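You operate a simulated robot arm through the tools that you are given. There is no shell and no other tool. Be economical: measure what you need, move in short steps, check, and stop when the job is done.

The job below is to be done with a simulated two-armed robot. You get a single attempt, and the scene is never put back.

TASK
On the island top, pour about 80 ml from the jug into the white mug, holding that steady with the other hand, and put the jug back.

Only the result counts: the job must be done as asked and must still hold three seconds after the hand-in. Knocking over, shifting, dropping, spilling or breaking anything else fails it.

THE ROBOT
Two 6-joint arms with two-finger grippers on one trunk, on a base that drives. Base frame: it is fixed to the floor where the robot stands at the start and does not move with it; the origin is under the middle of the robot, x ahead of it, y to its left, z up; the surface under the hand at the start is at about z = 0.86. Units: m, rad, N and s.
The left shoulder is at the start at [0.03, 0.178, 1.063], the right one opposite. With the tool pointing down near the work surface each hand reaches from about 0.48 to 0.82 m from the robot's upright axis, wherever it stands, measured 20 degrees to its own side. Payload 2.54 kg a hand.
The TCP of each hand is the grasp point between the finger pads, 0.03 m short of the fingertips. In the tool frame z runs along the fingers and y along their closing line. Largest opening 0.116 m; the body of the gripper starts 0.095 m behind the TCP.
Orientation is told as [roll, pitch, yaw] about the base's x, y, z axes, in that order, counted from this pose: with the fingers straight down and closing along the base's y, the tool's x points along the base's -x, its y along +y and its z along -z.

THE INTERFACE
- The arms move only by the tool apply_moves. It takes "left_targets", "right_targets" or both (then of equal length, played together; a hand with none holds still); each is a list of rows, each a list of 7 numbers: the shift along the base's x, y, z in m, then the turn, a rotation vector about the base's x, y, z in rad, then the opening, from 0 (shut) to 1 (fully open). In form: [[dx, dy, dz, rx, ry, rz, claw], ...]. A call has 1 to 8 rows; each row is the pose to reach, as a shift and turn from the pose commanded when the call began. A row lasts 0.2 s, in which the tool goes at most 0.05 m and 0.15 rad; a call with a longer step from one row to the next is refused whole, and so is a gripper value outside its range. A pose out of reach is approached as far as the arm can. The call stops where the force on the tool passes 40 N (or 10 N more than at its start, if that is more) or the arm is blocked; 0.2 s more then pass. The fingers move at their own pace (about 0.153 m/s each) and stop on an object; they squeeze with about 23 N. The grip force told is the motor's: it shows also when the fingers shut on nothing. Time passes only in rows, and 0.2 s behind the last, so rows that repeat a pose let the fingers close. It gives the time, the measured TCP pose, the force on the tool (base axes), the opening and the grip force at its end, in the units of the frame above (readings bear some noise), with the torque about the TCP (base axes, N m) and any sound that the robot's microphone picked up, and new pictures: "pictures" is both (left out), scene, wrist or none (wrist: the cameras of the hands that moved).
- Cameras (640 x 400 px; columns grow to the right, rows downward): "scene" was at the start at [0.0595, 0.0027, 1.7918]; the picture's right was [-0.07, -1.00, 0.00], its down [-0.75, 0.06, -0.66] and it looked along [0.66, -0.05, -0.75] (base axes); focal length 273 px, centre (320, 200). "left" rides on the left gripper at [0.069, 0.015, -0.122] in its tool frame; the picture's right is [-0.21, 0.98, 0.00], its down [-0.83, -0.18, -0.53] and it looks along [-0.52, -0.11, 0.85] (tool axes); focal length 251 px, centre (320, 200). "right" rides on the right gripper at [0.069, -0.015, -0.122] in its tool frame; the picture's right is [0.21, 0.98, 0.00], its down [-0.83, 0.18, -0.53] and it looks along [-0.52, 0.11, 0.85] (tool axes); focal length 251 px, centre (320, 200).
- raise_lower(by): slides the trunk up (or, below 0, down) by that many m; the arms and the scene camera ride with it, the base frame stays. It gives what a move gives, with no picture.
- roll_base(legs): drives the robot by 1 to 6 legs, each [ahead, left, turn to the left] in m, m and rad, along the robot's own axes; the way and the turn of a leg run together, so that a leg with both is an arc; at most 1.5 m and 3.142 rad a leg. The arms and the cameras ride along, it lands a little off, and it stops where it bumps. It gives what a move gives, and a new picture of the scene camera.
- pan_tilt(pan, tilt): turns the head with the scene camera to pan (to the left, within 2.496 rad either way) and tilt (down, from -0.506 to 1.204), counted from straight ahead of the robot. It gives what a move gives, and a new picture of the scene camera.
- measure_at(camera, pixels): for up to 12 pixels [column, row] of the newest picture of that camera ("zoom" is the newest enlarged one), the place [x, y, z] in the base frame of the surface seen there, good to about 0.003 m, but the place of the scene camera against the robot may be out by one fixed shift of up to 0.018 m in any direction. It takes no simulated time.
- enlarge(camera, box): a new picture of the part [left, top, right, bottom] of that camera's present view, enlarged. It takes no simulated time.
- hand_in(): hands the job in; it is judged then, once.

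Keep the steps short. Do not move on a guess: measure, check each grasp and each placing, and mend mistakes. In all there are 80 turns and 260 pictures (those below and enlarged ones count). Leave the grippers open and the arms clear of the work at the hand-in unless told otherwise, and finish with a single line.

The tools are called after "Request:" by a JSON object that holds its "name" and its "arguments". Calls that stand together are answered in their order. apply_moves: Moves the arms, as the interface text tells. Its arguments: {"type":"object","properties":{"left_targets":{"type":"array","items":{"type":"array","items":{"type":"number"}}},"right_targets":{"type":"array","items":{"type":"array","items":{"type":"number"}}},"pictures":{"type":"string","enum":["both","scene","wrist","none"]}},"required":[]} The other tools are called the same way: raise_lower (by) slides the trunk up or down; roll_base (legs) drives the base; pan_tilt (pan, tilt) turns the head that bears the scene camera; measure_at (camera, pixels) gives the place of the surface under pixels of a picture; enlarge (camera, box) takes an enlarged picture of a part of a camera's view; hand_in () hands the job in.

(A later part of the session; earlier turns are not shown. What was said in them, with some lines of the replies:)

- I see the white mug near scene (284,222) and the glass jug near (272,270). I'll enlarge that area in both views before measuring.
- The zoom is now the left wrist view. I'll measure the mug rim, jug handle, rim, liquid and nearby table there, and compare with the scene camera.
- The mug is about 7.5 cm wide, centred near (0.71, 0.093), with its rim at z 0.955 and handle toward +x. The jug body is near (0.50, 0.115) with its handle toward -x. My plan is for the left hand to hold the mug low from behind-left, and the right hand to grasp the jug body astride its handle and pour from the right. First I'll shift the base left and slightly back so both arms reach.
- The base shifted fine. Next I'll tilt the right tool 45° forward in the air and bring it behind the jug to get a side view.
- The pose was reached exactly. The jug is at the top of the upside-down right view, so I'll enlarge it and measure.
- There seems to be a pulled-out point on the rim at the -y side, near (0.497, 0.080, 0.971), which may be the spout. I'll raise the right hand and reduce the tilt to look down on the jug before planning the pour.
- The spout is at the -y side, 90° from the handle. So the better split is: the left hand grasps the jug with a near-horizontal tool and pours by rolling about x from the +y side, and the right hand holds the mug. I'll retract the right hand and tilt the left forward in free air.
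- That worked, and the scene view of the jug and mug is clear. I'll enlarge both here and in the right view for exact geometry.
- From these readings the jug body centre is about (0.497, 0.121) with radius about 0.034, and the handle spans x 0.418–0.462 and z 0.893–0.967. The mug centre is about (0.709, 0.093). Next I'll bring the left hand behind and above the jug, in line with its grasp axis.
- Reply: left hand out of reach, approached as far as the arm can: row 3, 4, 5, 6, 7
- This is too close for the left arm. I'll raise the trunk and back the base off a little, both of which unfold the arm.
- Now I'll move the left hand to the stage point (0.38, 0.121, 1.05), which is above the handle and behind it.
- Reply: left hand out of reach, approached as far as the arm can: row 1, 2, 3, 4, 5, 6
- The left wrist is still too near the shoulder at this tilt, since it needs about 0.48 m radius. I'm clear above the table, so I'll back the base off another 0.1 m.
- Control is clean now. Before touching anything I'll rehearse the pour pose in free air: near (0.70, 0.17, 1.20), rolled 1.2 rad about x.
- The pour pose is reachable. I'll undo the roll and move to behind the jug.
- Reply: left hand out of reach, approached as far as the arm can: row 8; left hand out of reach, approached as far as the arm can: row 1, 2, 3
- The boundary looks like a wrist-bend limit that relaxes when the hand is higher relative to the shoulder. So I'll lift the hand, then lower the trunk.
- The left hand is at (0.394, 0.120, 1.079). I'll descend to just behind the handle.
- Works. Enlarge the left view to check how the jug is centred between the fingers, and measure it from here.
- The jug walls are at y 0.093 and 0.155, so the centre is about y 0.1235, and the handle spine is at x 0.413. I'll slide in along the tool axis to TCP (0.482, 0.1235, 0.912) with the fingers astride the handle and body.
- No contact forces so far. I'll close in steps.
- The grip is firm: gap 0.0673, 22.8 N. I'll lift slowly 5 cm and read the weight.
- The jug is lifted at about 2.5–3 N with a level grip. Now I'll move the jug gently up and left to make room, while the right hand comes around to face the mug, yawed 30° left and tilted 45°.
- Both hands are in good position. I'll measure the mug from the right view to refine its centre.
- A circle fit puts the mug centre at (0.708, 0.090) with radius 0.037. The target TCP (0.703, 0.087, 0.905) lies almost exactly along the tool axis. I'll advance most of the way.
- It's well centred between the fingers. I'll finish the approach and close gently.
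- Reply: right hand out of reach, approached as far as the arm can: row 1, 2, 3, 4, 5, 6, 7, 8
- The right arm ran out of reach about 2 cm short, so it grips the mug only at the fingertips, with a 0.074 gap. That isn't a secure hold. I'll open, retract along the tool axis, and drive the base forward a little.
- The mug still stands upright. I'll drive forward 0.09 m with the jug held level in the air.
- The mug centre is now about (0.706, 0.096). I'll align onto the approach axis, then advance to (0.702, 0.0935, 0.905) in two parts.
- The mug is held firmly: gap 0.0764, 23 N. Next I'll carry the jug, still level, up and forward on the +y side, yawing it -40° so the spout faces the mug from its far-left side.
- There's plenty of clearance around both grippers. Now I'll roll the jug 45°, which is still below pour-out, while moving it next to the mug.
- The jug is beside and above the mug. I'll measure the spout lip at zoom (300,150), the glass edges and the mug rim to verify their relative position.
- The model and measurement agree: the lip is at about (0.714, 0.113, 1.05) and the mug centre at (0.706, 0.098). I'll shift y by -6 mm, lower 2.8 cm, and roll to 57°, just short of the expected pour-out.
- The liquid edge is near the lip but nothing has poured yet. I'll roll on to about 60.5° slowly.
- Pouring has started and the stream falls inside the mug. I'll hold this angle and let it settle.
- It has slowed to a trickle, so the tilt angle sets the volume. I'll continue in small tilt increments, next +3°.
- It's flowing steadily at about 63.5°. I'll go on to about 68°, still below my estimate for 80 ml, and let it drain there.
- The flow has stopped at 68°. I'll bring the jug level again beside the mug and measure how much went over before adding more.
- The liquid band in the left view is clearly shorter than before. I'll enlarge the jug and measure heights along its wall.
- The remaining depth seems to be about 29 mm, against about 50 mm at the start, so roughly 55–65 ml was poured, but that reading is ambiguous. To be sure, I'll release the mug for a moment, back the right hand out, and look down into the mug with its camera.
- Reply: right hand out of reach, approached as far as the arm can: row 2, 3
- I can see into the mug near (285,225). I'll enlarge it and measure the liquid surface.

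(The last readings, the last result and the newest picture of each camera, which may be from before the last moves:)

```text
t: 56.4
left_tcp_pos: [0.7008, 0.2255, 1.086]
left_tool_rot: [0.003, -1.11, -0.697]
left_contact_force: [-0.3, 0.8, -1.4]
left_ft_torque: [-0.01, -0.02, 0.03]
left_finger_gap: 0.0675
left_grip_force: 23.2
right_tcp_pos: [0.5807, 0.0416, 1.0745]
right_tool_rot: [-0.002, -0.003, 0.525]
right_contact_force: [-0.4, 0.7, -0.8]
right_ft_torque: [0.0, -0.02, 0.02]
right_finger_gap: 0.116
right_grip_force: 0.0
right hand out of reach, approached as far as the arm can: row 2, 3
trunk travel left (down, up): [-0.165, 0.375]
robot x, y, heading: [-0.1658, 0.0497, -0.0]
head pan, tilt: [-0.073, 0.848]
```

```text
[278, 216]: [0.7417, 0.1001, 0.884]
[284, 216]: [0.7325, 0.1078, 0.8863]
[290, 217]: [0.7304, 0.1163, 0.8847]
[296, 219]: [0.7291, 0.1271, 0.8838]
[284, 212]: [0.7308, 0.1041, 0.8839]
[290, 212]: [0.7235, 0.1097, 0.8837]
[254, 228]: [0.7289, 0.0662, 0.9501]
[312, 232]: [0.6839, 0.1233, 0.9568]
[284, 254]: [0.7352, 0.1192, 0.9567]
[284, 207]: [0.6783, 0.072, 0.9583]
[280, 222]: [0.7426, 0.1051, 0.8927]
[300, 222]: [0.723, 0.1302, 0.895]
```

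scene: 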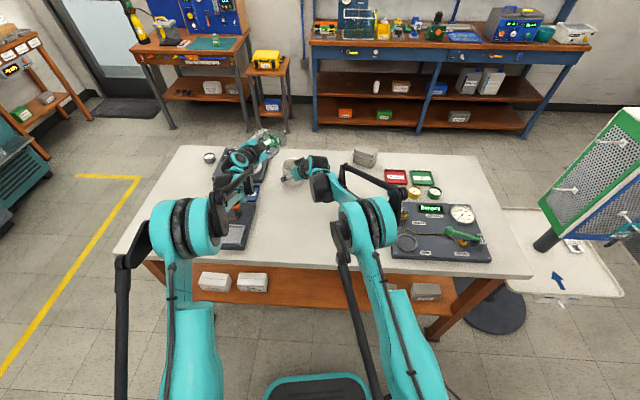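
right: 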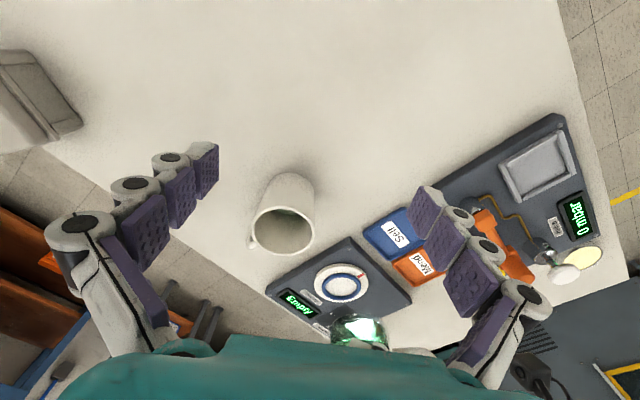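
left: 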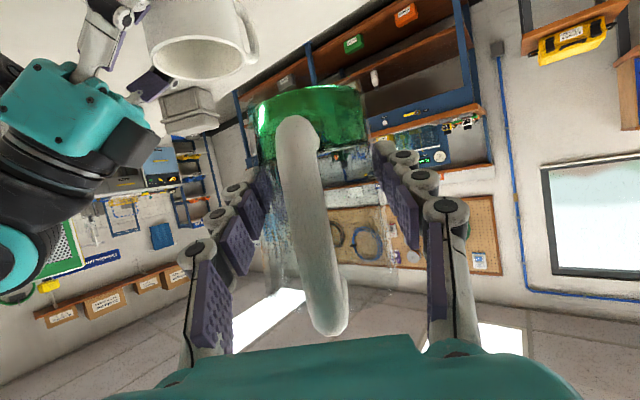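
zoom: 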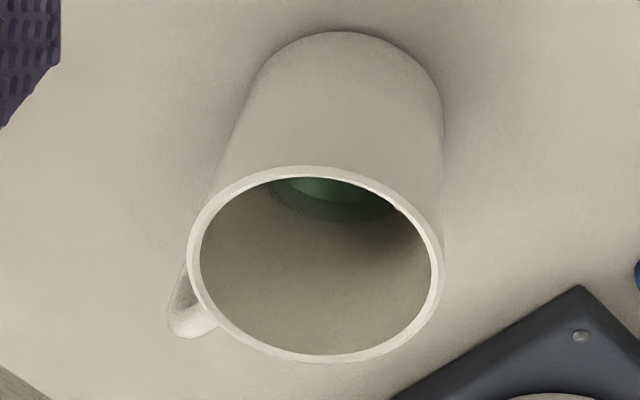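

The mug's liquid surface is at z ≈ 0.884. With an inner radius of about 3.45 cm and a floor near 0.865, that is roughly 68 ml. I'll cross-check with the jug's surface, visible near (358,328).

Request:
{"name": "enlarge", "arguments": {"camera": "right", "box": [316, 300, 412, 360]}}

Request:
{"name": "measure_at", "arguments": {"camera": "right", "pixels": [[340, 325], [345, 320], [350, 325], [355, 330], [360, 322], [365, 330], [370, 335], [358, 340], [375, 340], [345, 335], [380, 325], [335, 330]]}}

```text
6.67 times, centred on (364, 330) of right
```

zoom: 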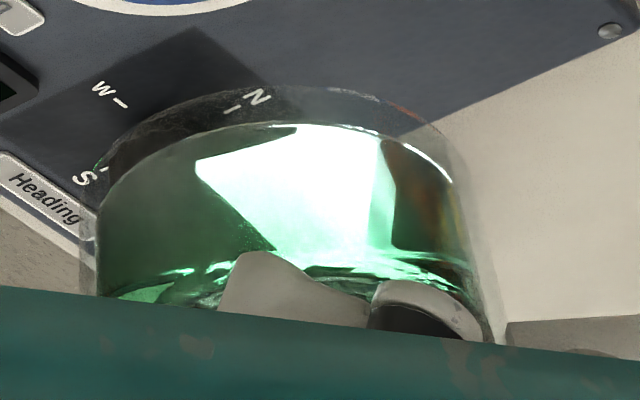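

```text
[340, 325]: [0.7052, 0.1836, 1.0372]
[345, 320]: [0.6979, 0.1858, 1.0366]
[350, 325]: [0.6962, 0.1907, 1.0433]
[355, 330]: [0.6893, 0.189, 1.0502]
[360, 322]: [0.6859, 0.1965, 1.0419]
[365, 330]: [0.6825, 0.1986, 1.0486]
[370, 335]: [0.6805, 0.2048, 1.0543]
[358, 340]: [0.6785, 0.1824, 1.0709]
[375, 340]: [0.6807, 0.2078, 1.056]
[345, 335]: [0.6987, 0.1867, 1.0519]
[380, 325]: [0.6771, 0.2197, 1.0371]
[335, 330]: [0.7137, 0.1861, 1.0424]
```

The jug-side estimates range from 60 to 85 ml, so I want a proper look down into the jug. I'll lower it and bring it level under the right camera, keeping it clear of the mug and the right fingers.

Request:
{"name": "apply_moves", "arguments": {"left_targets": [[-0.012, -0.014, -0.01, 0, 0, 0, 0.3], [-0.026, -0.032, -0.024, 0, 0, 0, 0.3], [-0.04, -0.05, -0.038, 0, 0, 0, 0.3], [-0.049, -0.061, -0.049, 0, 0, 0, 0.3], [-0.052, -0.065, -0.053, 0, 0, 0, 0.3], [-0.052, -0.065, -0.053, 0, 0, 0, 0.3], [-0.052, -0.065, -0.053, 0, 0, 0, 0.3]], "pictures": "none"}}

Request:
{"name": "enlarge", "arguments": {"camera": "right", "box": [260, 150, 420, 270]}}

```text
t: 58.0
left_tcp_pos: [0.649, 0.1595, 1.0328]
left_tool_rot: [0.004, -1.109, -0.7]
left_contact_force: [0.4, 1.0, -2.0]
left_ft_torque: [0.0, 0.0, 0.0]
left_finger_gap: 0.0676
left_grip_force: 22.9
right_tcp_pos: [0.5823, 0.0424, 1.0745]
right_tool_rot: [-0.001, -0.005, 0.524]
right_contact_force: [-1.5, -0.1, -0.4]
right_ft_torque: [-0.02, 0.02, 0.04]
right_finger_gap: 0.116
right_grip_force: 0.1
trunk travel left (down, up): [-0.165, 0.375]
robot x, y, heading: [-0.1676, 0.0478, 0.002]
head pan, tilt: [-0.073, 0.848]
```

```text
3.33 times, centred on (340, 210) of right
```

zoom: 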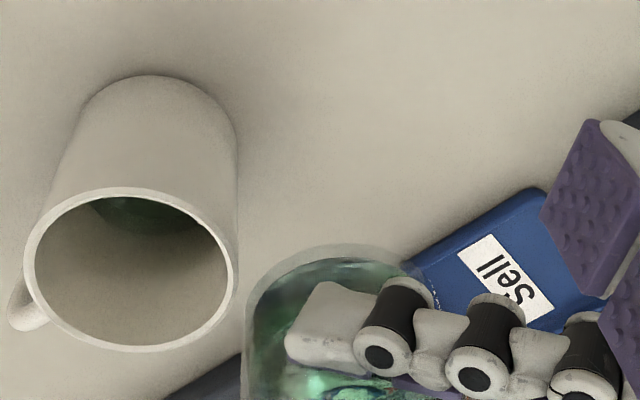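

Request:
{"name": "enlarge", "arguments": {"camera": "right", "box": [316, 215, 412, 290]}}

```text
5.33 times, centred on (364, 252) of right
```

zoom: 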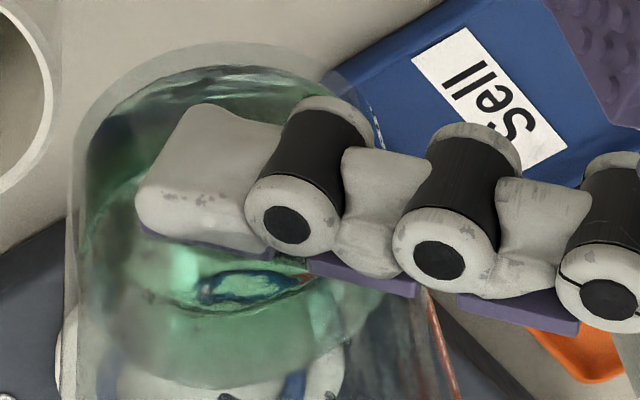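

Request:
{"name": "measure_at", "arguments": {"camera": "zoom", "pixels": [[180, 330], [220, 345], [250, 360], [220, 380], [130, 330], [320, 340], [110, 290], [180, 280], [100, 200], [90, 300], [300, 370], [220, 60]]}}

Request:
{"name": "enlarge", "arguments": {"camera": "right", "box": [316, 250, 412, 325]}}

```text
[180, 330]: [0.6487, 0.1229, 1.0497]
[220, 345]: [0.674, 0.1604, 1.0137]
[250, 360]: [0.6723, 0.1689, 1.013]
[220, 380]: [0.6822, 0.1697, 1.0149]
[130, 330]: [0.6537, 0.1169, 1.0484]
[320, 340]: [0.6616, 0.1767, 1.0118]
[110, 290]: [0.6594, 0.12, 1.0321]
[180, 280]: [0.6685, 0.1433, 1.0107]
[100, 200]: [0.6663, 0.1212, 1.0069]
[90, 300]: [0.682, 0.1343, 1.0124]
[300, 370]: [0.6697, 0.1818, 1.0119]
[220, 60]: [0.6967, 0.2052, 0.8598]
```

```text
5.33 times, centred on (364, 288) of right
```

zoom: 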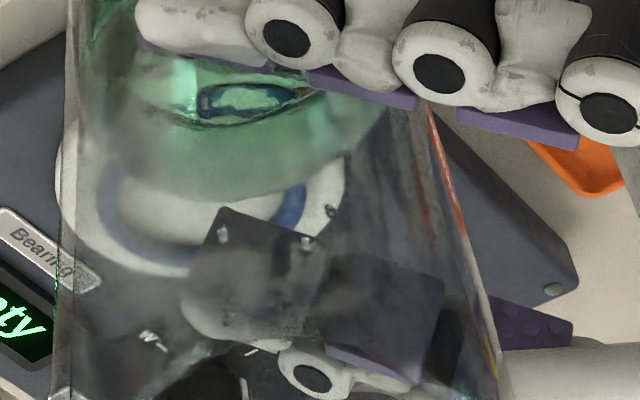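

The jug's surface is now 20 mm below the TCP, versus 1 mm above it at the start, so it dropped about 21.5 mm. That makes about 67 ml poured, which agrees with the mug estimate of about 69 ml. About 12 ml more is needed, or roughly 2° more tilt. I'll move the jug back out and bring the right hand back to its approach point.

Request:
{"name": "apply_moves", "arguments": {"left_targets": [[0.006, 0.012, 0.01, 0, 0, 0, 0.3], [0.02, 0.03, 0.025, 0, 0, 0, 0.3], [0.034, 0.046, 0.038, 0, 0, 0, 0.3], [0.045, 0.058, 0.048, 0, 0, 0, 0.3], [0.051, 0.064, 0.053, 0, 0, 0, 0.3], [0.051, 0.065, 0.053, 0, 0, 0, 0.3], [0.051, 0.065, 0.053, 0, 0, 0, 0.3]], "right_targets": [[0, 0, 0, 0.03, -0.052, 0, 1], [0.005, 0.001, -0.01, 0.095, -0.165, 0, 1], [0.012, 0.003, -0.024, 0.16, -0.277, 0, 1], [0.022, 0.005, -0.042, 0.225, -0.39, 0, 1], [0.033, 0.007, -0.06, 0.29, -0.502, 0, 1], [0.042, 0.009, -0.075, 0.35, -0.606, 0, 1], [0.0467, 0.009, -0.0835, 0.391, -0.677, 0, 1]], "pictures": "wrist"}}

```text
t: 59.6
left_tcp_pos: [0.7, 0.2258, 1.0837]
left_tool_rot: [0.004, -1.111, -0.698]
left_contact_force: [-0.5, 0.6, -1.7]
left_ft_torque: [0.02, 0.02, 0.05]
left_finger_gap: 0.0676
left_grip_force: 22.8
right_tcp_pos: [0.6291, 0.051, 0.9915]
right_tool_rot: [-0.002, -0.789, 0.526]
right_contact_force: [-0.5, -0.4, -0.2]
right_ft_torque: [0.0, 0.0, 0.01]
right_finger_gap: 0.1159
right_grip_force: 0.0
trunk travel left (down, up): [-0.165, 0.375]
robot x, y, heading: [-0.1671, 0.0493, -0.001]
head pan, tilt: [-0.073, 0.848]
```

right: 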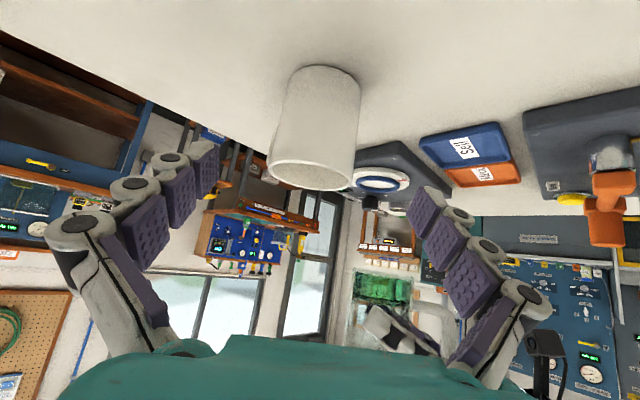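
left: 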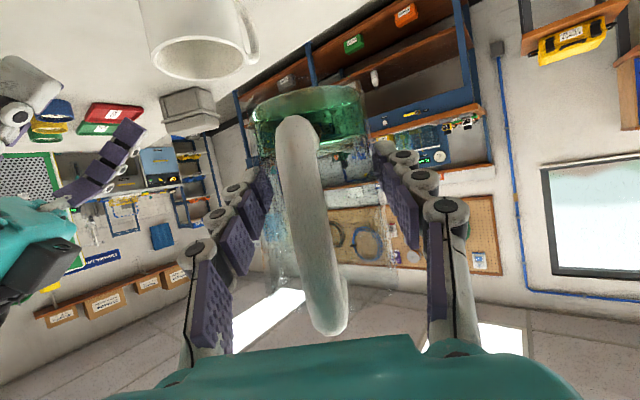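

The right hand is aligned. I'll advance along the axis to the mug and close gently.

Request:
{"name": "apply_moves", "arguments": {"right_targets": [[0.018, 0.0107, -0.0215, 0, 0, 0, 1], [0.0365, 0.0215, -0.043, 0, 0, 0, 1], [0.055, 0.032, -0.064, 0, 0, 0, 1], [0.073, 0.043, -0.0857, 0, 0, 0, 1], [0.073, 0.043, -0.0857, 0, 0, 0, 0.8], [0.073, 0.043, -0.0857, 0, 0, 0, 0.71], [0.073, 0.043, -0.0857, 0, 0, 0, 0.64], [0.073, 0.043, -0.0857, 0, 0, 0, 0.4]], "pictures": "wrist"}}

```text
t: 61.4
left_tcp_pos: [0.6987, 0.2244, 1.0853]
left_tool_rot: [0.004, -1.112, -0.698]
left_contact_force: [0.0, -0.5, -1.6]
left_ft_torque: [0.04, -0.01, 0.03]
left_finger_gap: 0.0676
left_grip_force: 22.8
right_tcp_pos: [0.7021, 0.0932, 0.9048]
right_tool_rot: [-0.002, -0.786, 0.522]
right_contact_force: [1.4, -0.8, 1.0]
right_ft_torque: [0.0, -0.06, -0.02]
right_finger_gap: 0.0766
right_grip_force: 23.4
trunk travel left (down, up): [-0.165, 0.375]
robot x, y, heading: [-0.1682, 0.0482, 0.0]
head pan, tilt: [-0.073, 0.848]
```

right: 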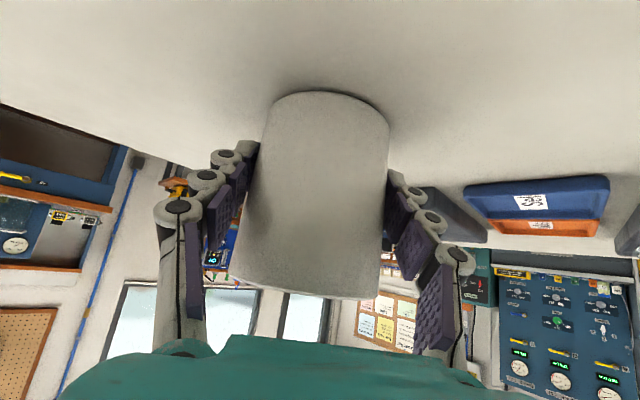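

It's held firmly again at 23 N. Returning the jug to the pour position, rolled to 57°, where nothing flows yet.

Request:
{"name": "apply_moves", "arguments": {"left_targets": [[0.004, -0.002, 0, 0.092, -0.077, 0, 0.3], [0.01, -0.006, -0.002, 0.191, -0.161, 0, 0.3], [0.018, -0.014, -0.008, 0.291, -0.244, 0, 0.3], [0.027, -0.026, -0.02, 0.391, -0.328, 0, 0.3], [0.036, -0.038, -0.035, 0.49, -0.411, 0, 0.3], [0.043, -0.048, -0.052, 0.59, -0.495, 0, 0.3], [0.048, -0.054, -0.066, 0.689, -0.579, 0, 0.3], [0.049, -0.056, -0.0725, 0.766, -0.643, 0, 0.3]], "pictures": "none"}}

Request:
{"name": "enlarge", "arguments": {"camera": "scene", "box": [258, 120, 338, 180]}}

```text
t: 63.2
left_tcp_pos: [0.7479, 0.169, 1.0129]
left_tool_rot: [1.296, -0.503, -1.737]
left_contact_force: [-0.1, 0.3, -2.4]
left_ft_torque: [-0.01, 0.03, 0.0]
left_finger_gap: 0.0675
left_grip_force: 22.3
right_tcp_pos: [0.7016, 0.094, 0.9035]
right_tool_rot: [-0.001, -0.786, 0.524]
right_contact_force: [-0.2, 0.4, 0.3]
right_ft_torque: [0.07, 0.05, 0.01]
right_finger_gap: 0.0764
right_grip_force: 22.9
trunk travel left (down, up): [-0.165, 0.375]
robot x, y, heading: [-0.169, 0.0503, -0.002]
head pan, tilt: [-0.073, 0.848]
```

```text
6.67 times, centred on (298, 150) of scene
```

zoom: 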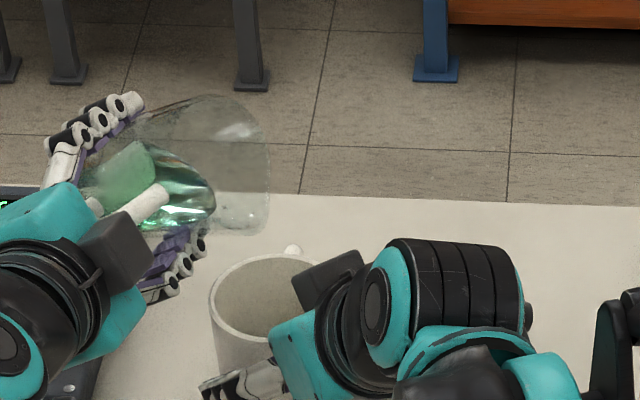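

Same pose as before. I'll roll to about 70.2°, 2° beyond the last stop, then hold to drain.

Request:
{"name": "apply_moves", "arguments": {"left_targets": [[0, 0, 0, 0.046, -0.0386, 0, 0.3], [0, 0, 0, 0.092, -0.077, 0, 0.3], [0, 0, 0, 0.13, -0.109, 0, 0.3], [0, 0, 0, 0.153, -0.129, 0, 0.3], [0, 0, 0, 0.172, -0.145, 0, 0.3], [0, 0, 0, 0.172, -0.145, 0, 0.3], [0, 0, 0, 0.172, -0.145, 0, 0.3]], "pictures": "none"}}

Request:
{"name": "enlarge", "arguments": {"camera": "scene", "box": [258, 120, 338, 180]}}

Request:
{"name": "apply_moves", "arguments": {"left_targets": [[0, 0, 0, 0, 0, 0, 0.3], [0, 0, 0, 0, 0, 0, 0.3], [0, 0, 0, 0, 0, 0, 0.3], [0, 0, 0, 0, 0, 0, 0.3], [0, 0, 0, 0, 0, 0, 0.3], [0, 0, 0, 0, 0, 0, 0.3], [0, 0, 0, 0, 0, 0, 0.3], [0, 0, 0, 0, 0, 0, 0.3]], "pictures": "none"}}

Request:
{"name": "enlarge", "arguments": {"camera": "scene", "box": [258, 120, 338, 180]}}

```text
t: 64.8
left_tcp_pos: [0.7481, 0.1697, 1.0128]
left_tool_rot: [1.414, -0.309, -1.786]
left_contact_force: [0.0, 0.1, -1.6]
left_ft_torque: [-0.02, 0.03, 0.01]
left_finger_gap: 0.0673
left_grip_force: 23.2
right_tcp_pos: [0.7019, 0.0932, 0.9038]
right_tool_rot: [-0.002, -0.787, 0.524]
right_contact_force: [-0.4, 0.8, 0.2]
right_ft_torque: [0.14, 0.07, 0.05]
right_finger_gap: 0.0765
right_grip_force: 23.1
trunk travel left (down, up): [-0.165, 0.375]
robot x, y, heading: [-0.1697, 0.0525, 0.002]
head pan, tilt: [-0.073, 0.848]
```

```text
6.67 times, centred on (298, 150) of scene
```

zoom: 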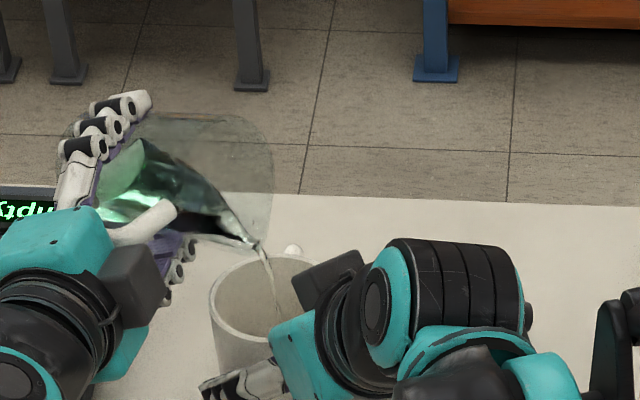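

```text
t: 66.6
left_tcp_pos: [0.7483, 0.1693, 1.0125]
left_tool_rot: [1.415, -0.309, -1.786]
left_contact_force: [0.8, -0.7, -2.4]
left_ft_torque: [0.01, 0.02, -0.03]
left_finger_gap: 0.0676
left_grip_force: 23.0
right_tcp_pos: [0.7025, 0.0925, 0.9043]
right_tool_rot: [-0.003, -0.786, 0.523]
right_contact_force: [-0.1, 1.5, 0.5]
right_ft_torque: [0.13, 0.04, -0.03]
right_finger_gap: 0.0766
right_grip_force: 22.5
trunk travel left (down, up): [-0.165, 0.375]
robot x, y, heading: [-0.1695, 0.0506, 0.003]
head pan, tilt: [-0.073, 0.848]
```

```text
6.67 times, centred on (298, 150) of scene
```

zoom: 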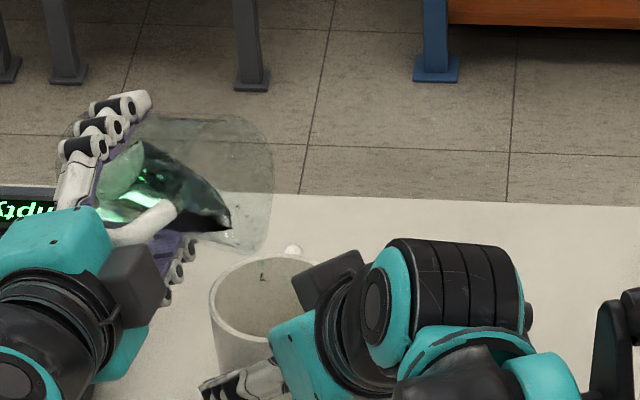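

The flow has stopped. I'll level the jug again and move it clear.

Request:
{"name": "apply_moves", "arguments": {"left_targets": [[0, 0, 0, -0.08, 0.067, 0, 0.3], [0, 0, 0, -0.19, 0.159, 0, 0.3], [0, 0, 0.004, -0.3, 0.252, 0, 0.3], [0, 0.004, 0.012, -0.41, 0.344, 0, 0.3], [-0.005, 0.012, 0.028, -0.52, 0.437, 0, 0.3], [-0.015, 0.025, 0.045, -0.63, 0.529, 0, 0.3], [-0.03, 0.04, 0.062, -0.74, 0.621, 0, 0.3], [-0.049, 0.056, 0.0725, -0.84, 0.705, 0, 0.3]], "pictures": "none"}}

Request:
{"name": "apply_moves", "arguments": {"left_targets": [[0, 0, 0, -0.05, 0.042, 0, 0.3], [0, 0, 0, -0.0984, 0.0827, 0, 0.3], [0, 0, 0, -0.0984, 0.0827, 0, 0.3]], "pictures": "none"}}

Request:
{"name": "apply_moves", "arguments": {"right_targets": [[0, 0, 0, 0, 0, 0, 0.7], [0, 0, 0, 0, 0, 0, 1], [-0.015, -0.009, 0.018, 0, 0, 0, 1], [-0.037, -0.021, 0.042, 0, 0, 0, 1], [-0.06, -0.035, 0.07, 0, 0, 0, 1], [-0.08, -0.046, 0.1, -0.05, 0.087, 0, 1], [-0.095, -0.048, 0.135, -0.12, 0.208, 0, 1], [-0.105, -0.05, 0.155, -0.19, 0.329, 0, 1]], "pictures": "none"}}

Request:
{"name": "apply_moves", "arguments": {"right_targets": [[-0.005, 0, 0.007, -0.07, 0.121, 0, 1], [-0.01, 0, 0.014, -0.14, 0.242, 0, 1], [-0.015, 0, 0.014, -0.2, 0.346, 0, 1]], "pictures": "wrist"}}

```text
t: 68.4
left_tcp_pos: [0.6992, 0.2261, 1.0864]
left_tool_rot: [0.282, -1.096, -0.946]
left_contact_force: [-0.8, 0.7, -1.3]
left_ft_torque: [0.02, 0.04, 0.01]
left_finger_gap: 0.0677
left_grip_force: 23.3
right_tcp_pos: [0.7025, 0.0934, 0.9044]
right_tool_rot: [0.0, -0.787, 0.523]
right_contact_force: [0.8, 1.0, 0.0]
right_ft_torque: [-0.04, 0.08, -0.04]
right_finger_gap: 0.0768
right_grip_force: 23.0
trunk travel left (down, up): [-0.165, 0.375]
robot x, y, heading: [-0.1677, 0.0522, 0.003]
head pan, tilt: [-0.073, 0.848]
```

```text
t: 69.2
left_tcp_pos: [0.7003, 0.2249, 1.0856]
left_tool_rot: [0.0, -1.109, -0.697]
left_contact_force: [-0.7, 0.0, -1.6]
left_ft_torque: [0.01, 0.02, 0.0]
left_finger_gap: 0.0672
left_grip_force: 22.8
right_tcp_pos: [0.7019, 0.0938, 0.905]
right_tool_rot: [-0.003, -0.788, 0.523]
right_contact_force: [0.2, -0.1, -0.2]
right_ft_torque: [0.04, 0.07, -0.01]
right_finger_gap: 0.0764
right_grip_force: 23.2
trunk travel left (down, up): [-0.165, 0.375]
robot x, y, heading: [-0.1647, 0.0533, 0.004]
head pan, tilt: [-0.073, 0.848]
```

```text
t: 71.0
left_tcp_pos: [0.7, 0.2254, 1.0843]
left_tool_rot: [0.004, -1.111, -0.697]
left_contact_force: [1.0, 0.1, -1.3]
left_ft_torque: [0.02, -0.03, -0.01]
left_finger_gap: 0.0675
left_grip_force: 22.9
right_tcp_pos: [0.596, 0.0435, 1.0617]
right_tool_rot: [-0.001, -0.405, 0.523]
right_contact_force: [0.0, -0.6, -0.5]
right_ft_torque: [-0.04, -0.01, 0.02]
right_finger_gap: 0.116
right_grip_force: 0.0
trunk travel left (down, up): [-0.165, 0.375]
robot x, y, heading: [-0.1686, 0.0515, 0.001]
head pan, tilt: [-0.073, 0.848]
```

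```text
t: 71.8
left_tcp_pos: [0.7009, 0.2254, 1.0841]
left_tool_rot: [-0.002, -1.111, -0.695]
left_contact_force: [0.7, 0.4, -1.7]
left_ft_torque: [-0.01, 0.0, -0.02]
left_finger_gap: 0.0676
left_grip_force: 23.0
right_tcp_pos: [0.5834, 0.0447, 1.0746]
right_tool_rot: [-0.002, -0.003, 0.525]
right_contact_force: [-0.5, -0.5, 0.0]
right_ft_torque: [-0.02, 0.01, 0.01]
right_finger_gap: 0.116
right_grip_force: 0.0
trunk travel left (down, up): [-0.165, 0.375]
robot x, y, heading: [-0.1664, 0.0484, -0.001]
head pan, tilt: [-0.073, 0.848]
```

right: 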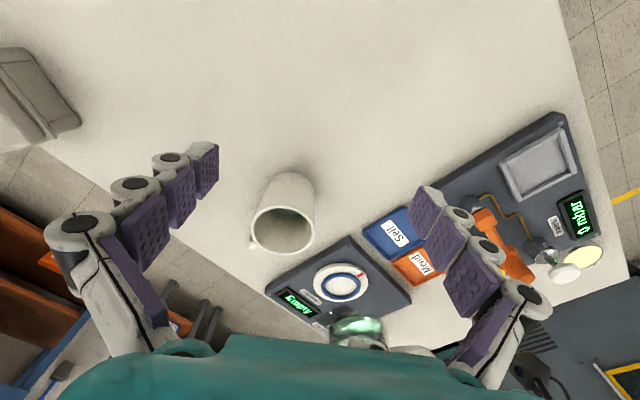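

The mug is upright and the table is dry. I'll measure the mug level again with the same pixels and zoom.

Request:
{"name": "enlarge", "arguments": {"camera": "right", "box": [232, 165, 336, 265]}}

Request:
{"name": "measure_at", "arguments": {"camera": "right", "pixels": [[278, 214], [284, 213], [290, 213], [296, 215], [284, 211], [290, 211], [280, 212], [294, 212], [287, 214], [200, 220], [230, 180], [284, 254]]}}

Request:
{"name": "apply_moves", "arguments": {"left_targets": [[-0.012, -0.014, -0.01, 0, 0, 0, 0.3], [-0.026, -0.032, -0.024, 0, 0, 0, 0.3], [-0.04, -0.05, -0.038, 0, 0, 0, 0.3], [-0.049, -0.061, -0.049, 0, 0, 0, 0.3], [-0.052, -0.065, -0.053, 0, 0, 0, 0.3], [-0.052, -0.065, -0.053, 0, 0, 0, 0.3], [-0.052, -0.065, -0.053, 0, 0, 0, 0.3]], "pictures": "none"}}

Request:
{"name": "enlarge", "arguments": {"camera": "right", "box": [316, 215, 412, 290]}}

Request:
{"name": "measure_at", "arguments": {"camera": "zoom", "pixels": [[220, 345], [250, 360], [220, 380], [320, 340], [180, 280], [300, 370], [250, 330], [280, 340], [220, 310], [240, 345], [340, 330], [200, 360]]}}

```text
4.00 times, centred on (284, 215) of right
```

zoom: 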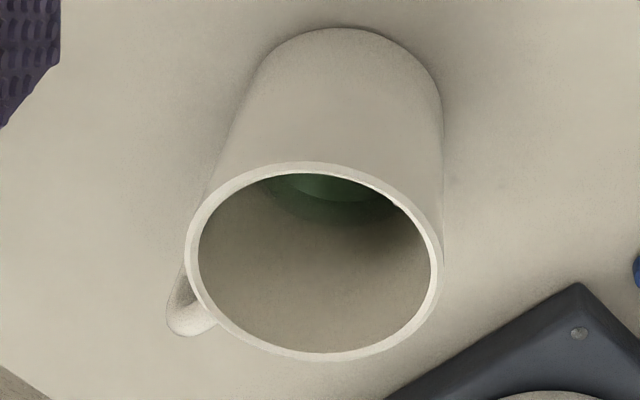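

```text
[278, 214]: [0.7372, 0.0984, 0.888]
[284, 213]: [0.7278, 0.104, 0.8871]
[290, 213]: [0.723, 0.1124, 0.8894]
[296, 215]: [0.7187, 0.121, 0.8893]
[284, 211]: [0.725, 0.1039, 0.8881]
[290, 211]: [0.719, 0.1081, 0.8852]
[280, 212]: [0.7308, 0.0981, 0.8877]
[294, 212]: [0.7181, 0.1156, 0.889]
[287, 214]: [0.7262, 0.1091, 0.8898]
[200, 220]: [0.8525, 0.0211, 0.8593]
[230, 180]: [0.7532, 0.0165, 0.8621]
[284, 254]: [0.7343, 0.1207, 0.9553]
```

```text
t: 73.4
left_tcp_pos: [0.6475, 0.1604, 1.0322]
left_tool_rot: [0.005, -1.11, -0.697]
left_contact_force: [-0.7, 0.0, -1.3]
left_ft_torque: [0.02, 0.03, 0.02]
left_finger_gap: 0.0677
left_grip_force: 23.1
right_tcp_pos: [0.5822, 0.0446, 1.0746]
right_tool_rot: [-0.002, -0.006, 0.523]
right_contact_force: [-0.3, -0.2, 0.7]
right_ft_torque: [-0.05, -0.01, 0.01]
right_finger_gap: 0.1161
right_grip_force: 0.0
trunk travel left (down, up): [-0.165, 0.375]
robot x, y, heading: [-0.17, 0.0494, -0.001]
head pan, tilt: [-0.073, 0.848]
```

```text
5.33 times, centred on (364, 252) of right
```

zoom: 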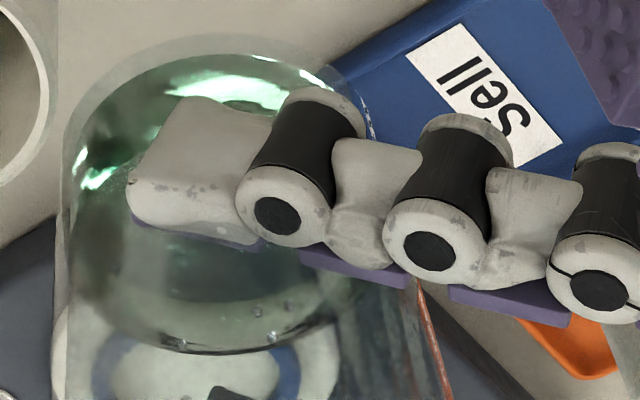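

```text
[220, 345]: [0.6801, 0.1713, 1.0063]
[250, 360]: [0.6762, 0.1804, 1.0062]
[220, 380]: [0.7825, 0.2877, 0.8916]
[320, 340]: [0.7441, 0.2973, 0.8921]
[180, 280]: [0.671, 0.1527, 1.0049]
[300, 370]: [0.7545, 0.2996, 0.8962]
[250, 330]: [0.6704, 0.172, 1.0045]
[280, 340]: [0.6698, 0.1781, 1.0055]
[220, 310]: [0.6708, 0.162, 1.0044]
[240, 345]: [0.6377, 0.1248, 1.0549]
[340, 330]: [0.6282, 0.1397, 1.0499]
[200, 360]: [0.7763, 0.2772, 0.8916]
```

The mug's surface is now at 0.888, i.e. about 80–85 ml, and the jug's drop gives 83–88 ml, so the pour is done. Next I'll retreat both hands from the mug and turn the jug back to its original heading while keeping it level.

Request:
{"name": "apply_moves", "arguments": {"left_targets": [[-0.004, 0.01, 0.01, 0, 0, 0.06, 0.3], [-0.012, 0.025, 0.025, 0, 0, 0.15, 0.3], [-0.024, 0.04, 0.04, 0, 0, 0.25, 0.3], [-0.038, 0.05, 0.048, 0, 0, 0.36, 0.3], [-0.052, 0.055, 0.05, 0, 0, 0.47, 0.3], [-0.064, 0.055, 0.05, 0, 0, 0.57, 0.3], [-0.074, 0.055, 0.05, 0, 0, 0.65, 0.3], [-0.078, 0.055, 0.05, 0, 0, 0.697, 0.3]], "right_targets": [[-0.005, -0.02, 0.005, 0, 0, 0, 1], [-0.015, -0.045, 0.01, 0, 0, 0, 1], [-0.03, -0.075, 0.015, 0, 0, 0, 1], [-0.045, -0.105, 0.02, 0, 0, 0, 1], [-0.06, -0.135, 0.025, 0, 0, 0, 1], [-0.075, -0.165, 0.03, 0, 0, 0, 1], [-0.09, -0.19, 0.03, 0, 0, 0, 1], [-0.1, -0.2, 0.03, 0, 0, 0, 1]], "pictures": "none"}}

Request:
{"name": "roll_base", "arguments": {"legs": [[-0.09, 0, 0]]}}

```text
t: 75.2
left_tcp_pos: [0.5694, 0.2161, 1.0821]
left_tool_rot: [0.003, -1.111, 0.0]
left_contact_force: [0.2, -0.4, -2.2]
left_ft_torque: [0.03, 0.02, 0.01]
left_finger_gap: 0.0676
left_grip_force: 23.3
right_tcp_pos: [0.4815, -0.1553, 1.1039]
right_tool_rot: [-0.001, -0.007, 0.525]
right_contact_force: [-0.5, 0.7, -1.3]
right_ft_torque: [-0.02, 0.01, 0.0]
right_finger_gap: 0.1163
right_grip_force: 0.2
trunk travel left (down, up): [-0.165, 0.375]
robot x, y, heading: [-0.1682, 0.0495, 0.001]
head pan, tilt: [-0.073, 0.848]
```

```text
t: 76.3
left_tcp_pos: [0.4777, 0.216, 1.0841]
left_tool_rot: [0.004, -1.112, 0.001]
left_contact_force: [-1.3, 0.3, -2.3]
left_ft_torque: [0.02, 0.04, -0.02]
left_finger_gap: 0.0673
left_grip_force: 23.2
right_tcp_pos: [0.3914, -0.155, 1.1045]
right_tool_rot: [-0.001, -0.007, 0.526]
right_contact_force: [-0.9, -0.2, 1.1]
right_ft_torque: [0.0, -0.06, 0.01]
right_finger_gap: 0.1158
right_grip_force: 0.0
trunk travel left (down, up): [-0.165, 0.375]
robot x, y, heading: [-0.2585, 0.0507, 0.004]
head pan, tilt: [-0.073, 0.848]
```

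scene: 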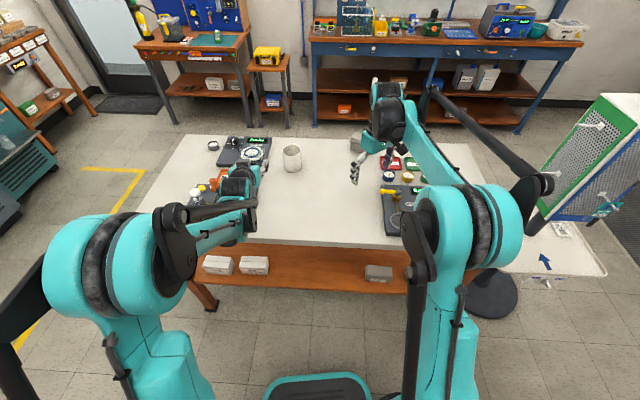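

The base is back where it was when I grasped the jug. I'll move the jug over its original spot and down to about 4.5 cm above it.

Request:
{"name": "apply_moves", "arguments": {"left_targets": [[0.001, -0.012, -0.012, 0, 0, 0, 0.3], [0.002, -0.03, -0.034, 0, 0, 0, 0.3], [0.003, -0.05, -0.06, 0, 0, 0, 0.3], [0.0035, -0.07, -0.088, 0, 0, 0, 0.3], [0.0035, -0.084, -0.11, 0, 0, 0, 0.3], [0.0035, -0.0923, -0.1235, 0, 0, 0, 0.3], [0.0035, -0.0923, -0.1235, 0, 0, 0, 0.3]], "pictures": "wrist"}}

```text
t: 77.9
left_tcp_pos: [0.4837, 0.1234, 0.9588]
left_tool_rot: [0.004, -1.113, 0.0]
left_contact_force: [0.2, 0.1, -2.5]
left_ft_torque: [0.01, 0.0, 0.0]
left_finger_gap: 0.0675
left_grip_force: 23.2
right_tcp_pos: [0.3917, -0.1565, 1.1049]
right_tool_rot: [-0.002, -0.007, 0.524]
right_contact_force: [-0.4, -0.8, -0.1]
right_ft_torque: [0.04, 0.01, -0.01]
right_finger_gap: 0.1161
right_grip_force: 0.2
trunk travel left (down, up): [-0.165, 0.375]
robot x, y, heading: [-0.2603, 0.0504, 0.005]
head pan, tilt: [-0.073, 0.848]
```

left: 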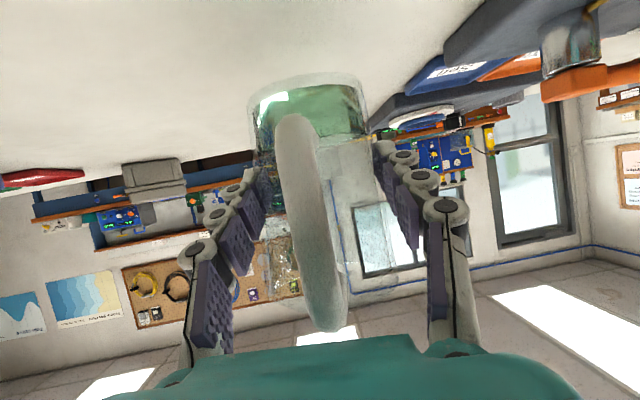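

It's right above its spot. I'll lower in shrinking steps and watch the force.

Request:
{"name": "apply_moves", "arguments": {"left_targets": [[-0.001, 0, -0.015, 0, 0, 0, 0.3], [-0.002, 0, -0.03, 0, 0, 0, 0.3], [-0.002, 0, -0.038, 0, 0, 0, 0.3], [-0.002, 0, -0.042, 0, 0, 0, 0.3], [-0.002, 0, -0.044, 0, 0, 0, 0.3], [-0.002, 0, -0.0455, 0, 0, 0, 0.3], [-0.002, 0, -0.0455, 0, 0, 0, 0.3]], "pictures": "wrist"}}

```text
t: 79.5
left_tcp_pos: [0.4803, 0.1244, 0.9154]
left_tool_rot: [0.005, -1.115, 0.001]
left_contact_force: [5.4, 1.7, 16.3]
left_ft_torque: [-0.19, -0.22, 0.02]
left_finger_gap: 0.0674
left_grip_force: 22.7
right_tcp_pos: [0.3908, -0.1564, 1.106]
right_tool_rot: [-0.001, -0.007, 0.525]
right_contact_force: [-0.9, 0.3, -0.2]
right_ft_torque: [0.01, -0.01, 0.01]
right_finger_gap: 0.1161
right_grip_force: 0.0
trunk travel left (down, up): [-0.165, 0.375]
robot x, y, heading: [-0.2579, 0.0489, -0.002]
head pan, tilt: [-0.073, 0.848]
```

left: 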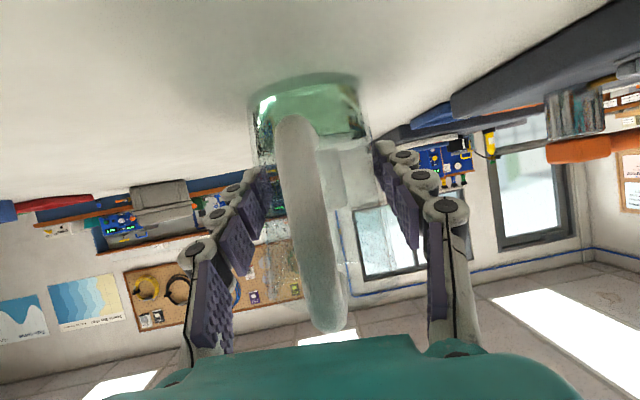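

Firm contact at z 0.9154, about 16 N up. I'll ease up 2 mm to unload, then open the fingers.

Request:
{"name": "apply_moves", "arguments": {"left_targets": [[0, 0, 0.0015, 0, 0, 0, 0.3], [0, 0, 0.002, 0, 0, 0, 0.3], [0, 0, 0.002, 0, 0, 0, 0.62], [0, 0, 0.002, 0, 0, 0, 0.72], [0, 0, 0.002, 0, 0, 0, 0.85], [0, 0, 0.002, 0, 0, 0, 1], [0, 0, 0.002, 0, 0, 0, 1]], "pictures": "wrist"}}

```text
t: 81.1
left_tcp_pos: [0.4814, 0.1243, 0.9149]
left_tool_rot: [0.003, -1.112, -0.001]
left_contact_force: [-0.3, -0.4, -0.7]
left_ft_torque: [-0.02, 0.04, 0.01]
left_finger_gap: 0.116
left_grip_force: 0.0
right_tcp_pos: [0.3919, -0.1561, 1.1037]
right_tool_rot: [-0.003, -0.005, 0.526]
right_contact_force: [-1.1, -0.4, 0.5]
right_ft_torque: [0.01, 0.03, 0.02]
right_finger_gap: 0.116
right_grip_force: 0.1
trunk travel left (down, up): [-0.165, 0.375]
robot x, y, heading: [-0.263, 0.0493, 0.002]
head pan, tilt: [-0.073, 0.848]
```

left: 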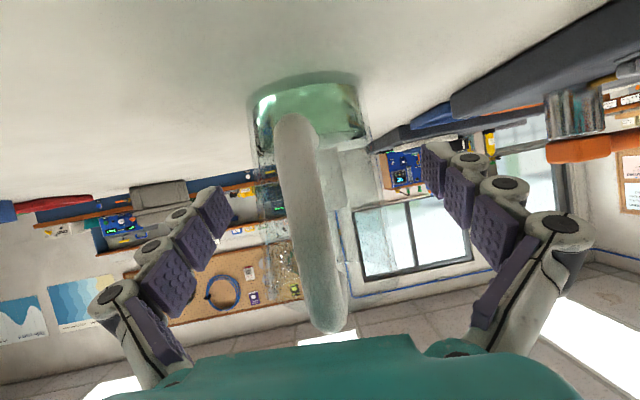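

The jug stands freely. I'll withdraw the left hand back along its axis, then up and clear.

Request:
{"name": "apply_moves", "arguments": {"left_targets": [[-0.025, 0, 0.013, 0, 0, 0, 1], [-0.05, 0, 0.026, 0, 0, 0, 1], [-0.075, 0, 0.04, 0, 0, 0, 1], [-0.1, 0, 0.055, 0, 0, 0, 1], [-0.1, 0, 0.1, 0, 0, 0, 1], [-0.09, 0.03, 0.14, 0, 0, 0, 1], [-0.09, 0.07, 0.165, 0, 0, 0, 1], [-0.09, 0.11, 0.18, 0, 0, 0, 1]], "pictures": "scene"}}

Request:
{"name": "enlarge", "arguments": {"camera": "scene", "box": [190, 120, 350, 240]}}

Request:
{"name": "enlarge", "arguments": {"camera": "right", "box": [0, 0, 640, 400]}}

```text
refused: row 6 steps farther than a row can; nothing moved
```

```text
3.33 times, centred on (270, 180) of scene
```

zoom: 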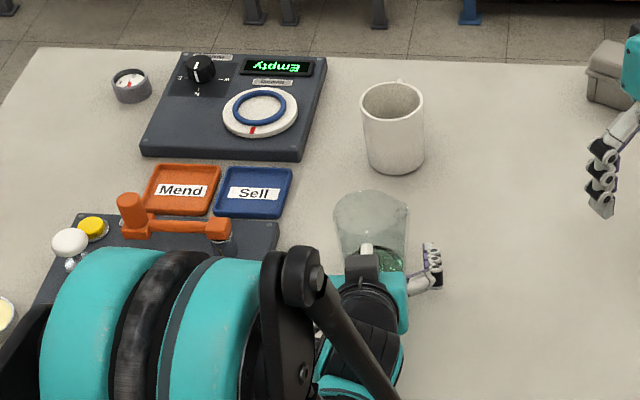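

```text
1.00 times, centred on (320, 200) of right (not enlarged: the box is as wide or as high as the picture)
```

zoom: 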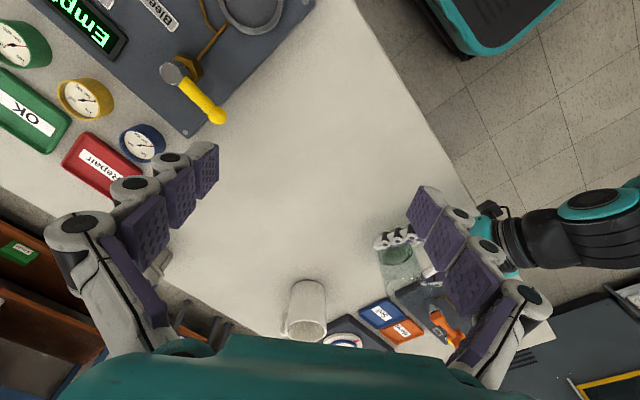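

One step was too long, so the call was refused and nothing moved. I'll repeat it with shorter steps.

Request:
{"name": "apply_moves", "arguments": {"left_targets": [[-0.025, 0, 0.013, 0, 0, 0, 1], [-0.05, 0, 0.026, 0, 0, 0, 1], [-0.075, 0, 0.04, 0, 0, 0, 1], [-0.1, 0, 0.055, 0, 0, 0, 1], [-0.1, 0, 0.09, 0, 0, 0, 1], [-0.1, 0.015, 0.12, 0, 0, 0, 1], [-0.1, 0.04, 0.15, 0, 0, 0, 1], [-0.1, 0.07, 0.18, 0, 0, 0, 1]], "pictures": "scene"}}

Request:
{"name": "enlarge", "arguments": {"camera": "right", "box": [260, 210, 460, 350]}}

Request:
{"name": "enlarge", "arguments": {"camera": "scene", "box": [230, 130, 350, 230]}}

```text
t: 82.9
left_tcp_pos: [0.3809, 0.1952, 1.0954]
left_tool_rot: [0.003, -1.112, 0.0]
left_contact_force: [0.1, -0.1, 0.0]
left_ft_torque: [-0.01, 0.02, -0.01]
left_finger_gap: 0.1161
left_grip_force: 0.1
right_tcp_pos: [0.3916, -0.1548, 1.1048]
right_tool_rot: [-0.002, -0.009, 0.525]
right_contact_force: [0.5, 0.9, 0.3]
right_ft_torque: [-0.03, -0.01, -0.01]
right_finger_gap: 0.1161
right_grip_force: 0.1
trunk travel left (down, up): [-0.165, 0.375]
robot x, y, heading: [-0.2592, 0.0492, 0.002]
head pan, tilt: [-0.073, 0.848]
```

scene: 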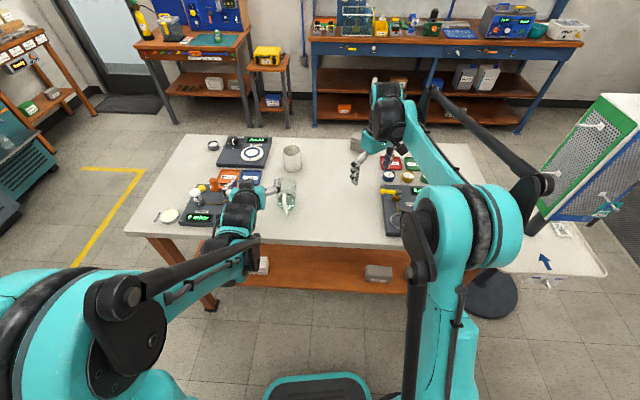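

```text
2.86 times, centred on (360, 280) of right
```

zoom: 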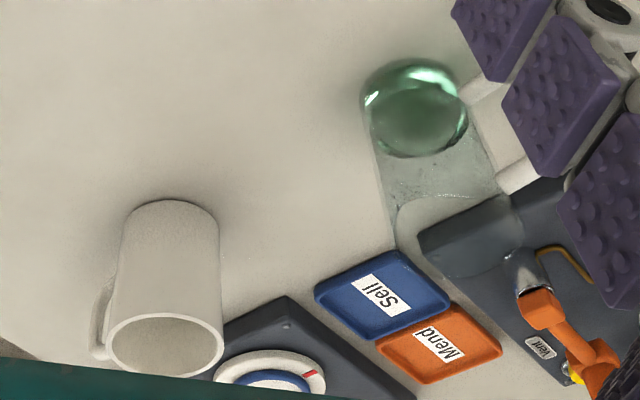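

```text
4.00 times, centred on (290, 180) of scene
```

zoom: 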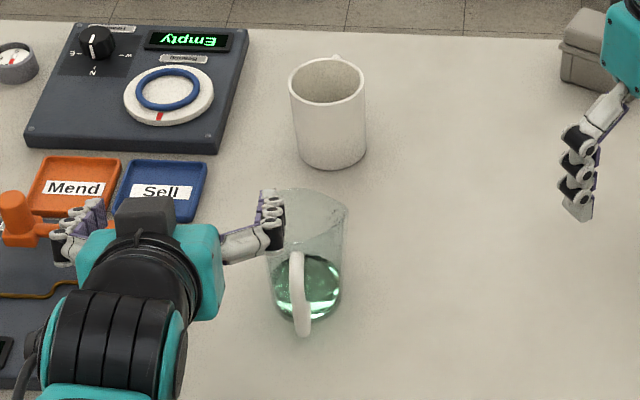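

Everything is upright and dry. I'll move the left hand further off and verify the jug's place and level.

Request:
{"name": "measure_at", "arguments": {"camera": "right", "pixels": [[393, 252], [396, 255], [390, 250], [400, 258], [376, 250], [413, 243], [432, 270], [411, 240]]}}

Request:
{"name": "apply_moves", "arguments": {"left_targets": [[0, 0.02, 0.03, 0, 0, 0, 1], [0, 0.05, 0.06, 0, 0, 0, 1], [0, 0.08, 0.09, 0, 0, 0, 1], [0, 0.11, 0.12, 0, 0, 0, 1]], "pictures": "scene"}}

Request:
{"name": "enlarge", "arguments": {"camera": "scene", "box": [230, 130, 350, 230]}}

Request:
{"name": "measure_at", "arguments": {"camera": "zoom", "pixels": [[298, 258], [302, 325], [300, 295], [291, 95], [365, 95], [333, 165]]}}

```text
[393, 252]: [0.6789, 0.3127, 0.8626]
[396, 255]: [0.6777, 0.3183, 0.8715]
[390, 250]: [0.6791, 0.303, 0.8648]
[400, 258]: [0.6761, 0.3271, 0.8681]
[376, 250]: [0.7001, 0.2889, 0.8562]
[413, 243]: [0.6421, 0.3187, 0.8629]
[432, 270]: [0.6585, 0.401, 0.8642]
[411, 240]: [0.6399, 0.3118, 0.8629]
```

```text
t: 83.9
left_tcp_pos: [0.38, 0.3055, 1.2167]
left_tool_rot: [0.003, -1.112, 0.0]
left_contact_force: [0.7, -0.5, -0.2]
left_ft_torque: [0.0, 0.03, -0.02]
left_finger_gap: 0.1158
left_grip_force: 0.1
right_tcp_pos: [0.3919, -0.1556, 1.1042]
right_tool_rot: [-0.003, -0.008, 0.525]
right_contact_force: [0.2, 0.8, 0.1]
right_ft_torque: [0.0, -0.01, 0.0]
right_finger_gap: 0.1159
right_grip_force: 0.1
trunk travel left (down, up): [-0.165, 0.375]
robot x, y, heading: [-0.2604, 0.0511, -0.003]
head pan, tilt: [-0.073, 0.848]
```

scene: 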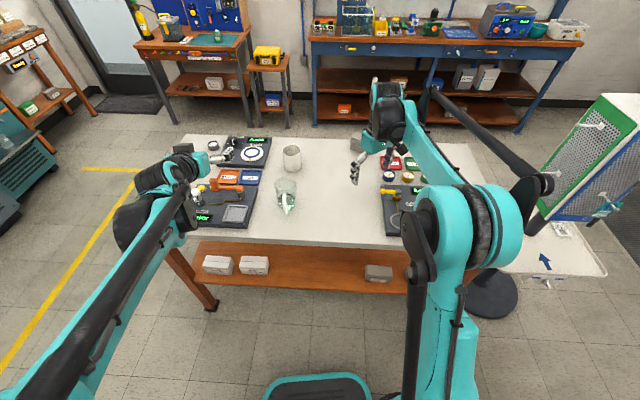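

```text
4.00 times, centred on (290, 180) of scene
```

zoom: 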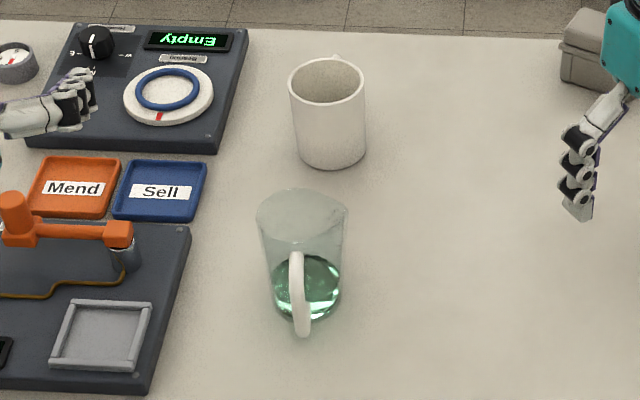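

```text
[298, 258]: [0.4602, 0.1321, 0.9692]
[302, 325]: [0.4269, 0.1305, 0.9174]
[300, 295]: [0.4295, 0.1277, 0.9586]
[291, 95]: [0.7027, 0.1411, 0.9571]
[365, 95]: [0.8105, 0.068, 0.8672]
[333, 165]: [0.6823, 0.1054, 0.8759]
```

The jug's handle reads (0.427–0.460, 0.131), within 3 mm of where it started. The mug stands with the poured liquid, nothing is spilled, and both hands are open and clear. Handing in.

Request:
{"name": "hand_in", "arguments": {}}

```text
The job is handed in.
```

I poured about 80–85 ml (estimated from the liquid levels) into the white mug while the right hand held it, and put the jug back within about 3 mm of its spot with no spill seen.
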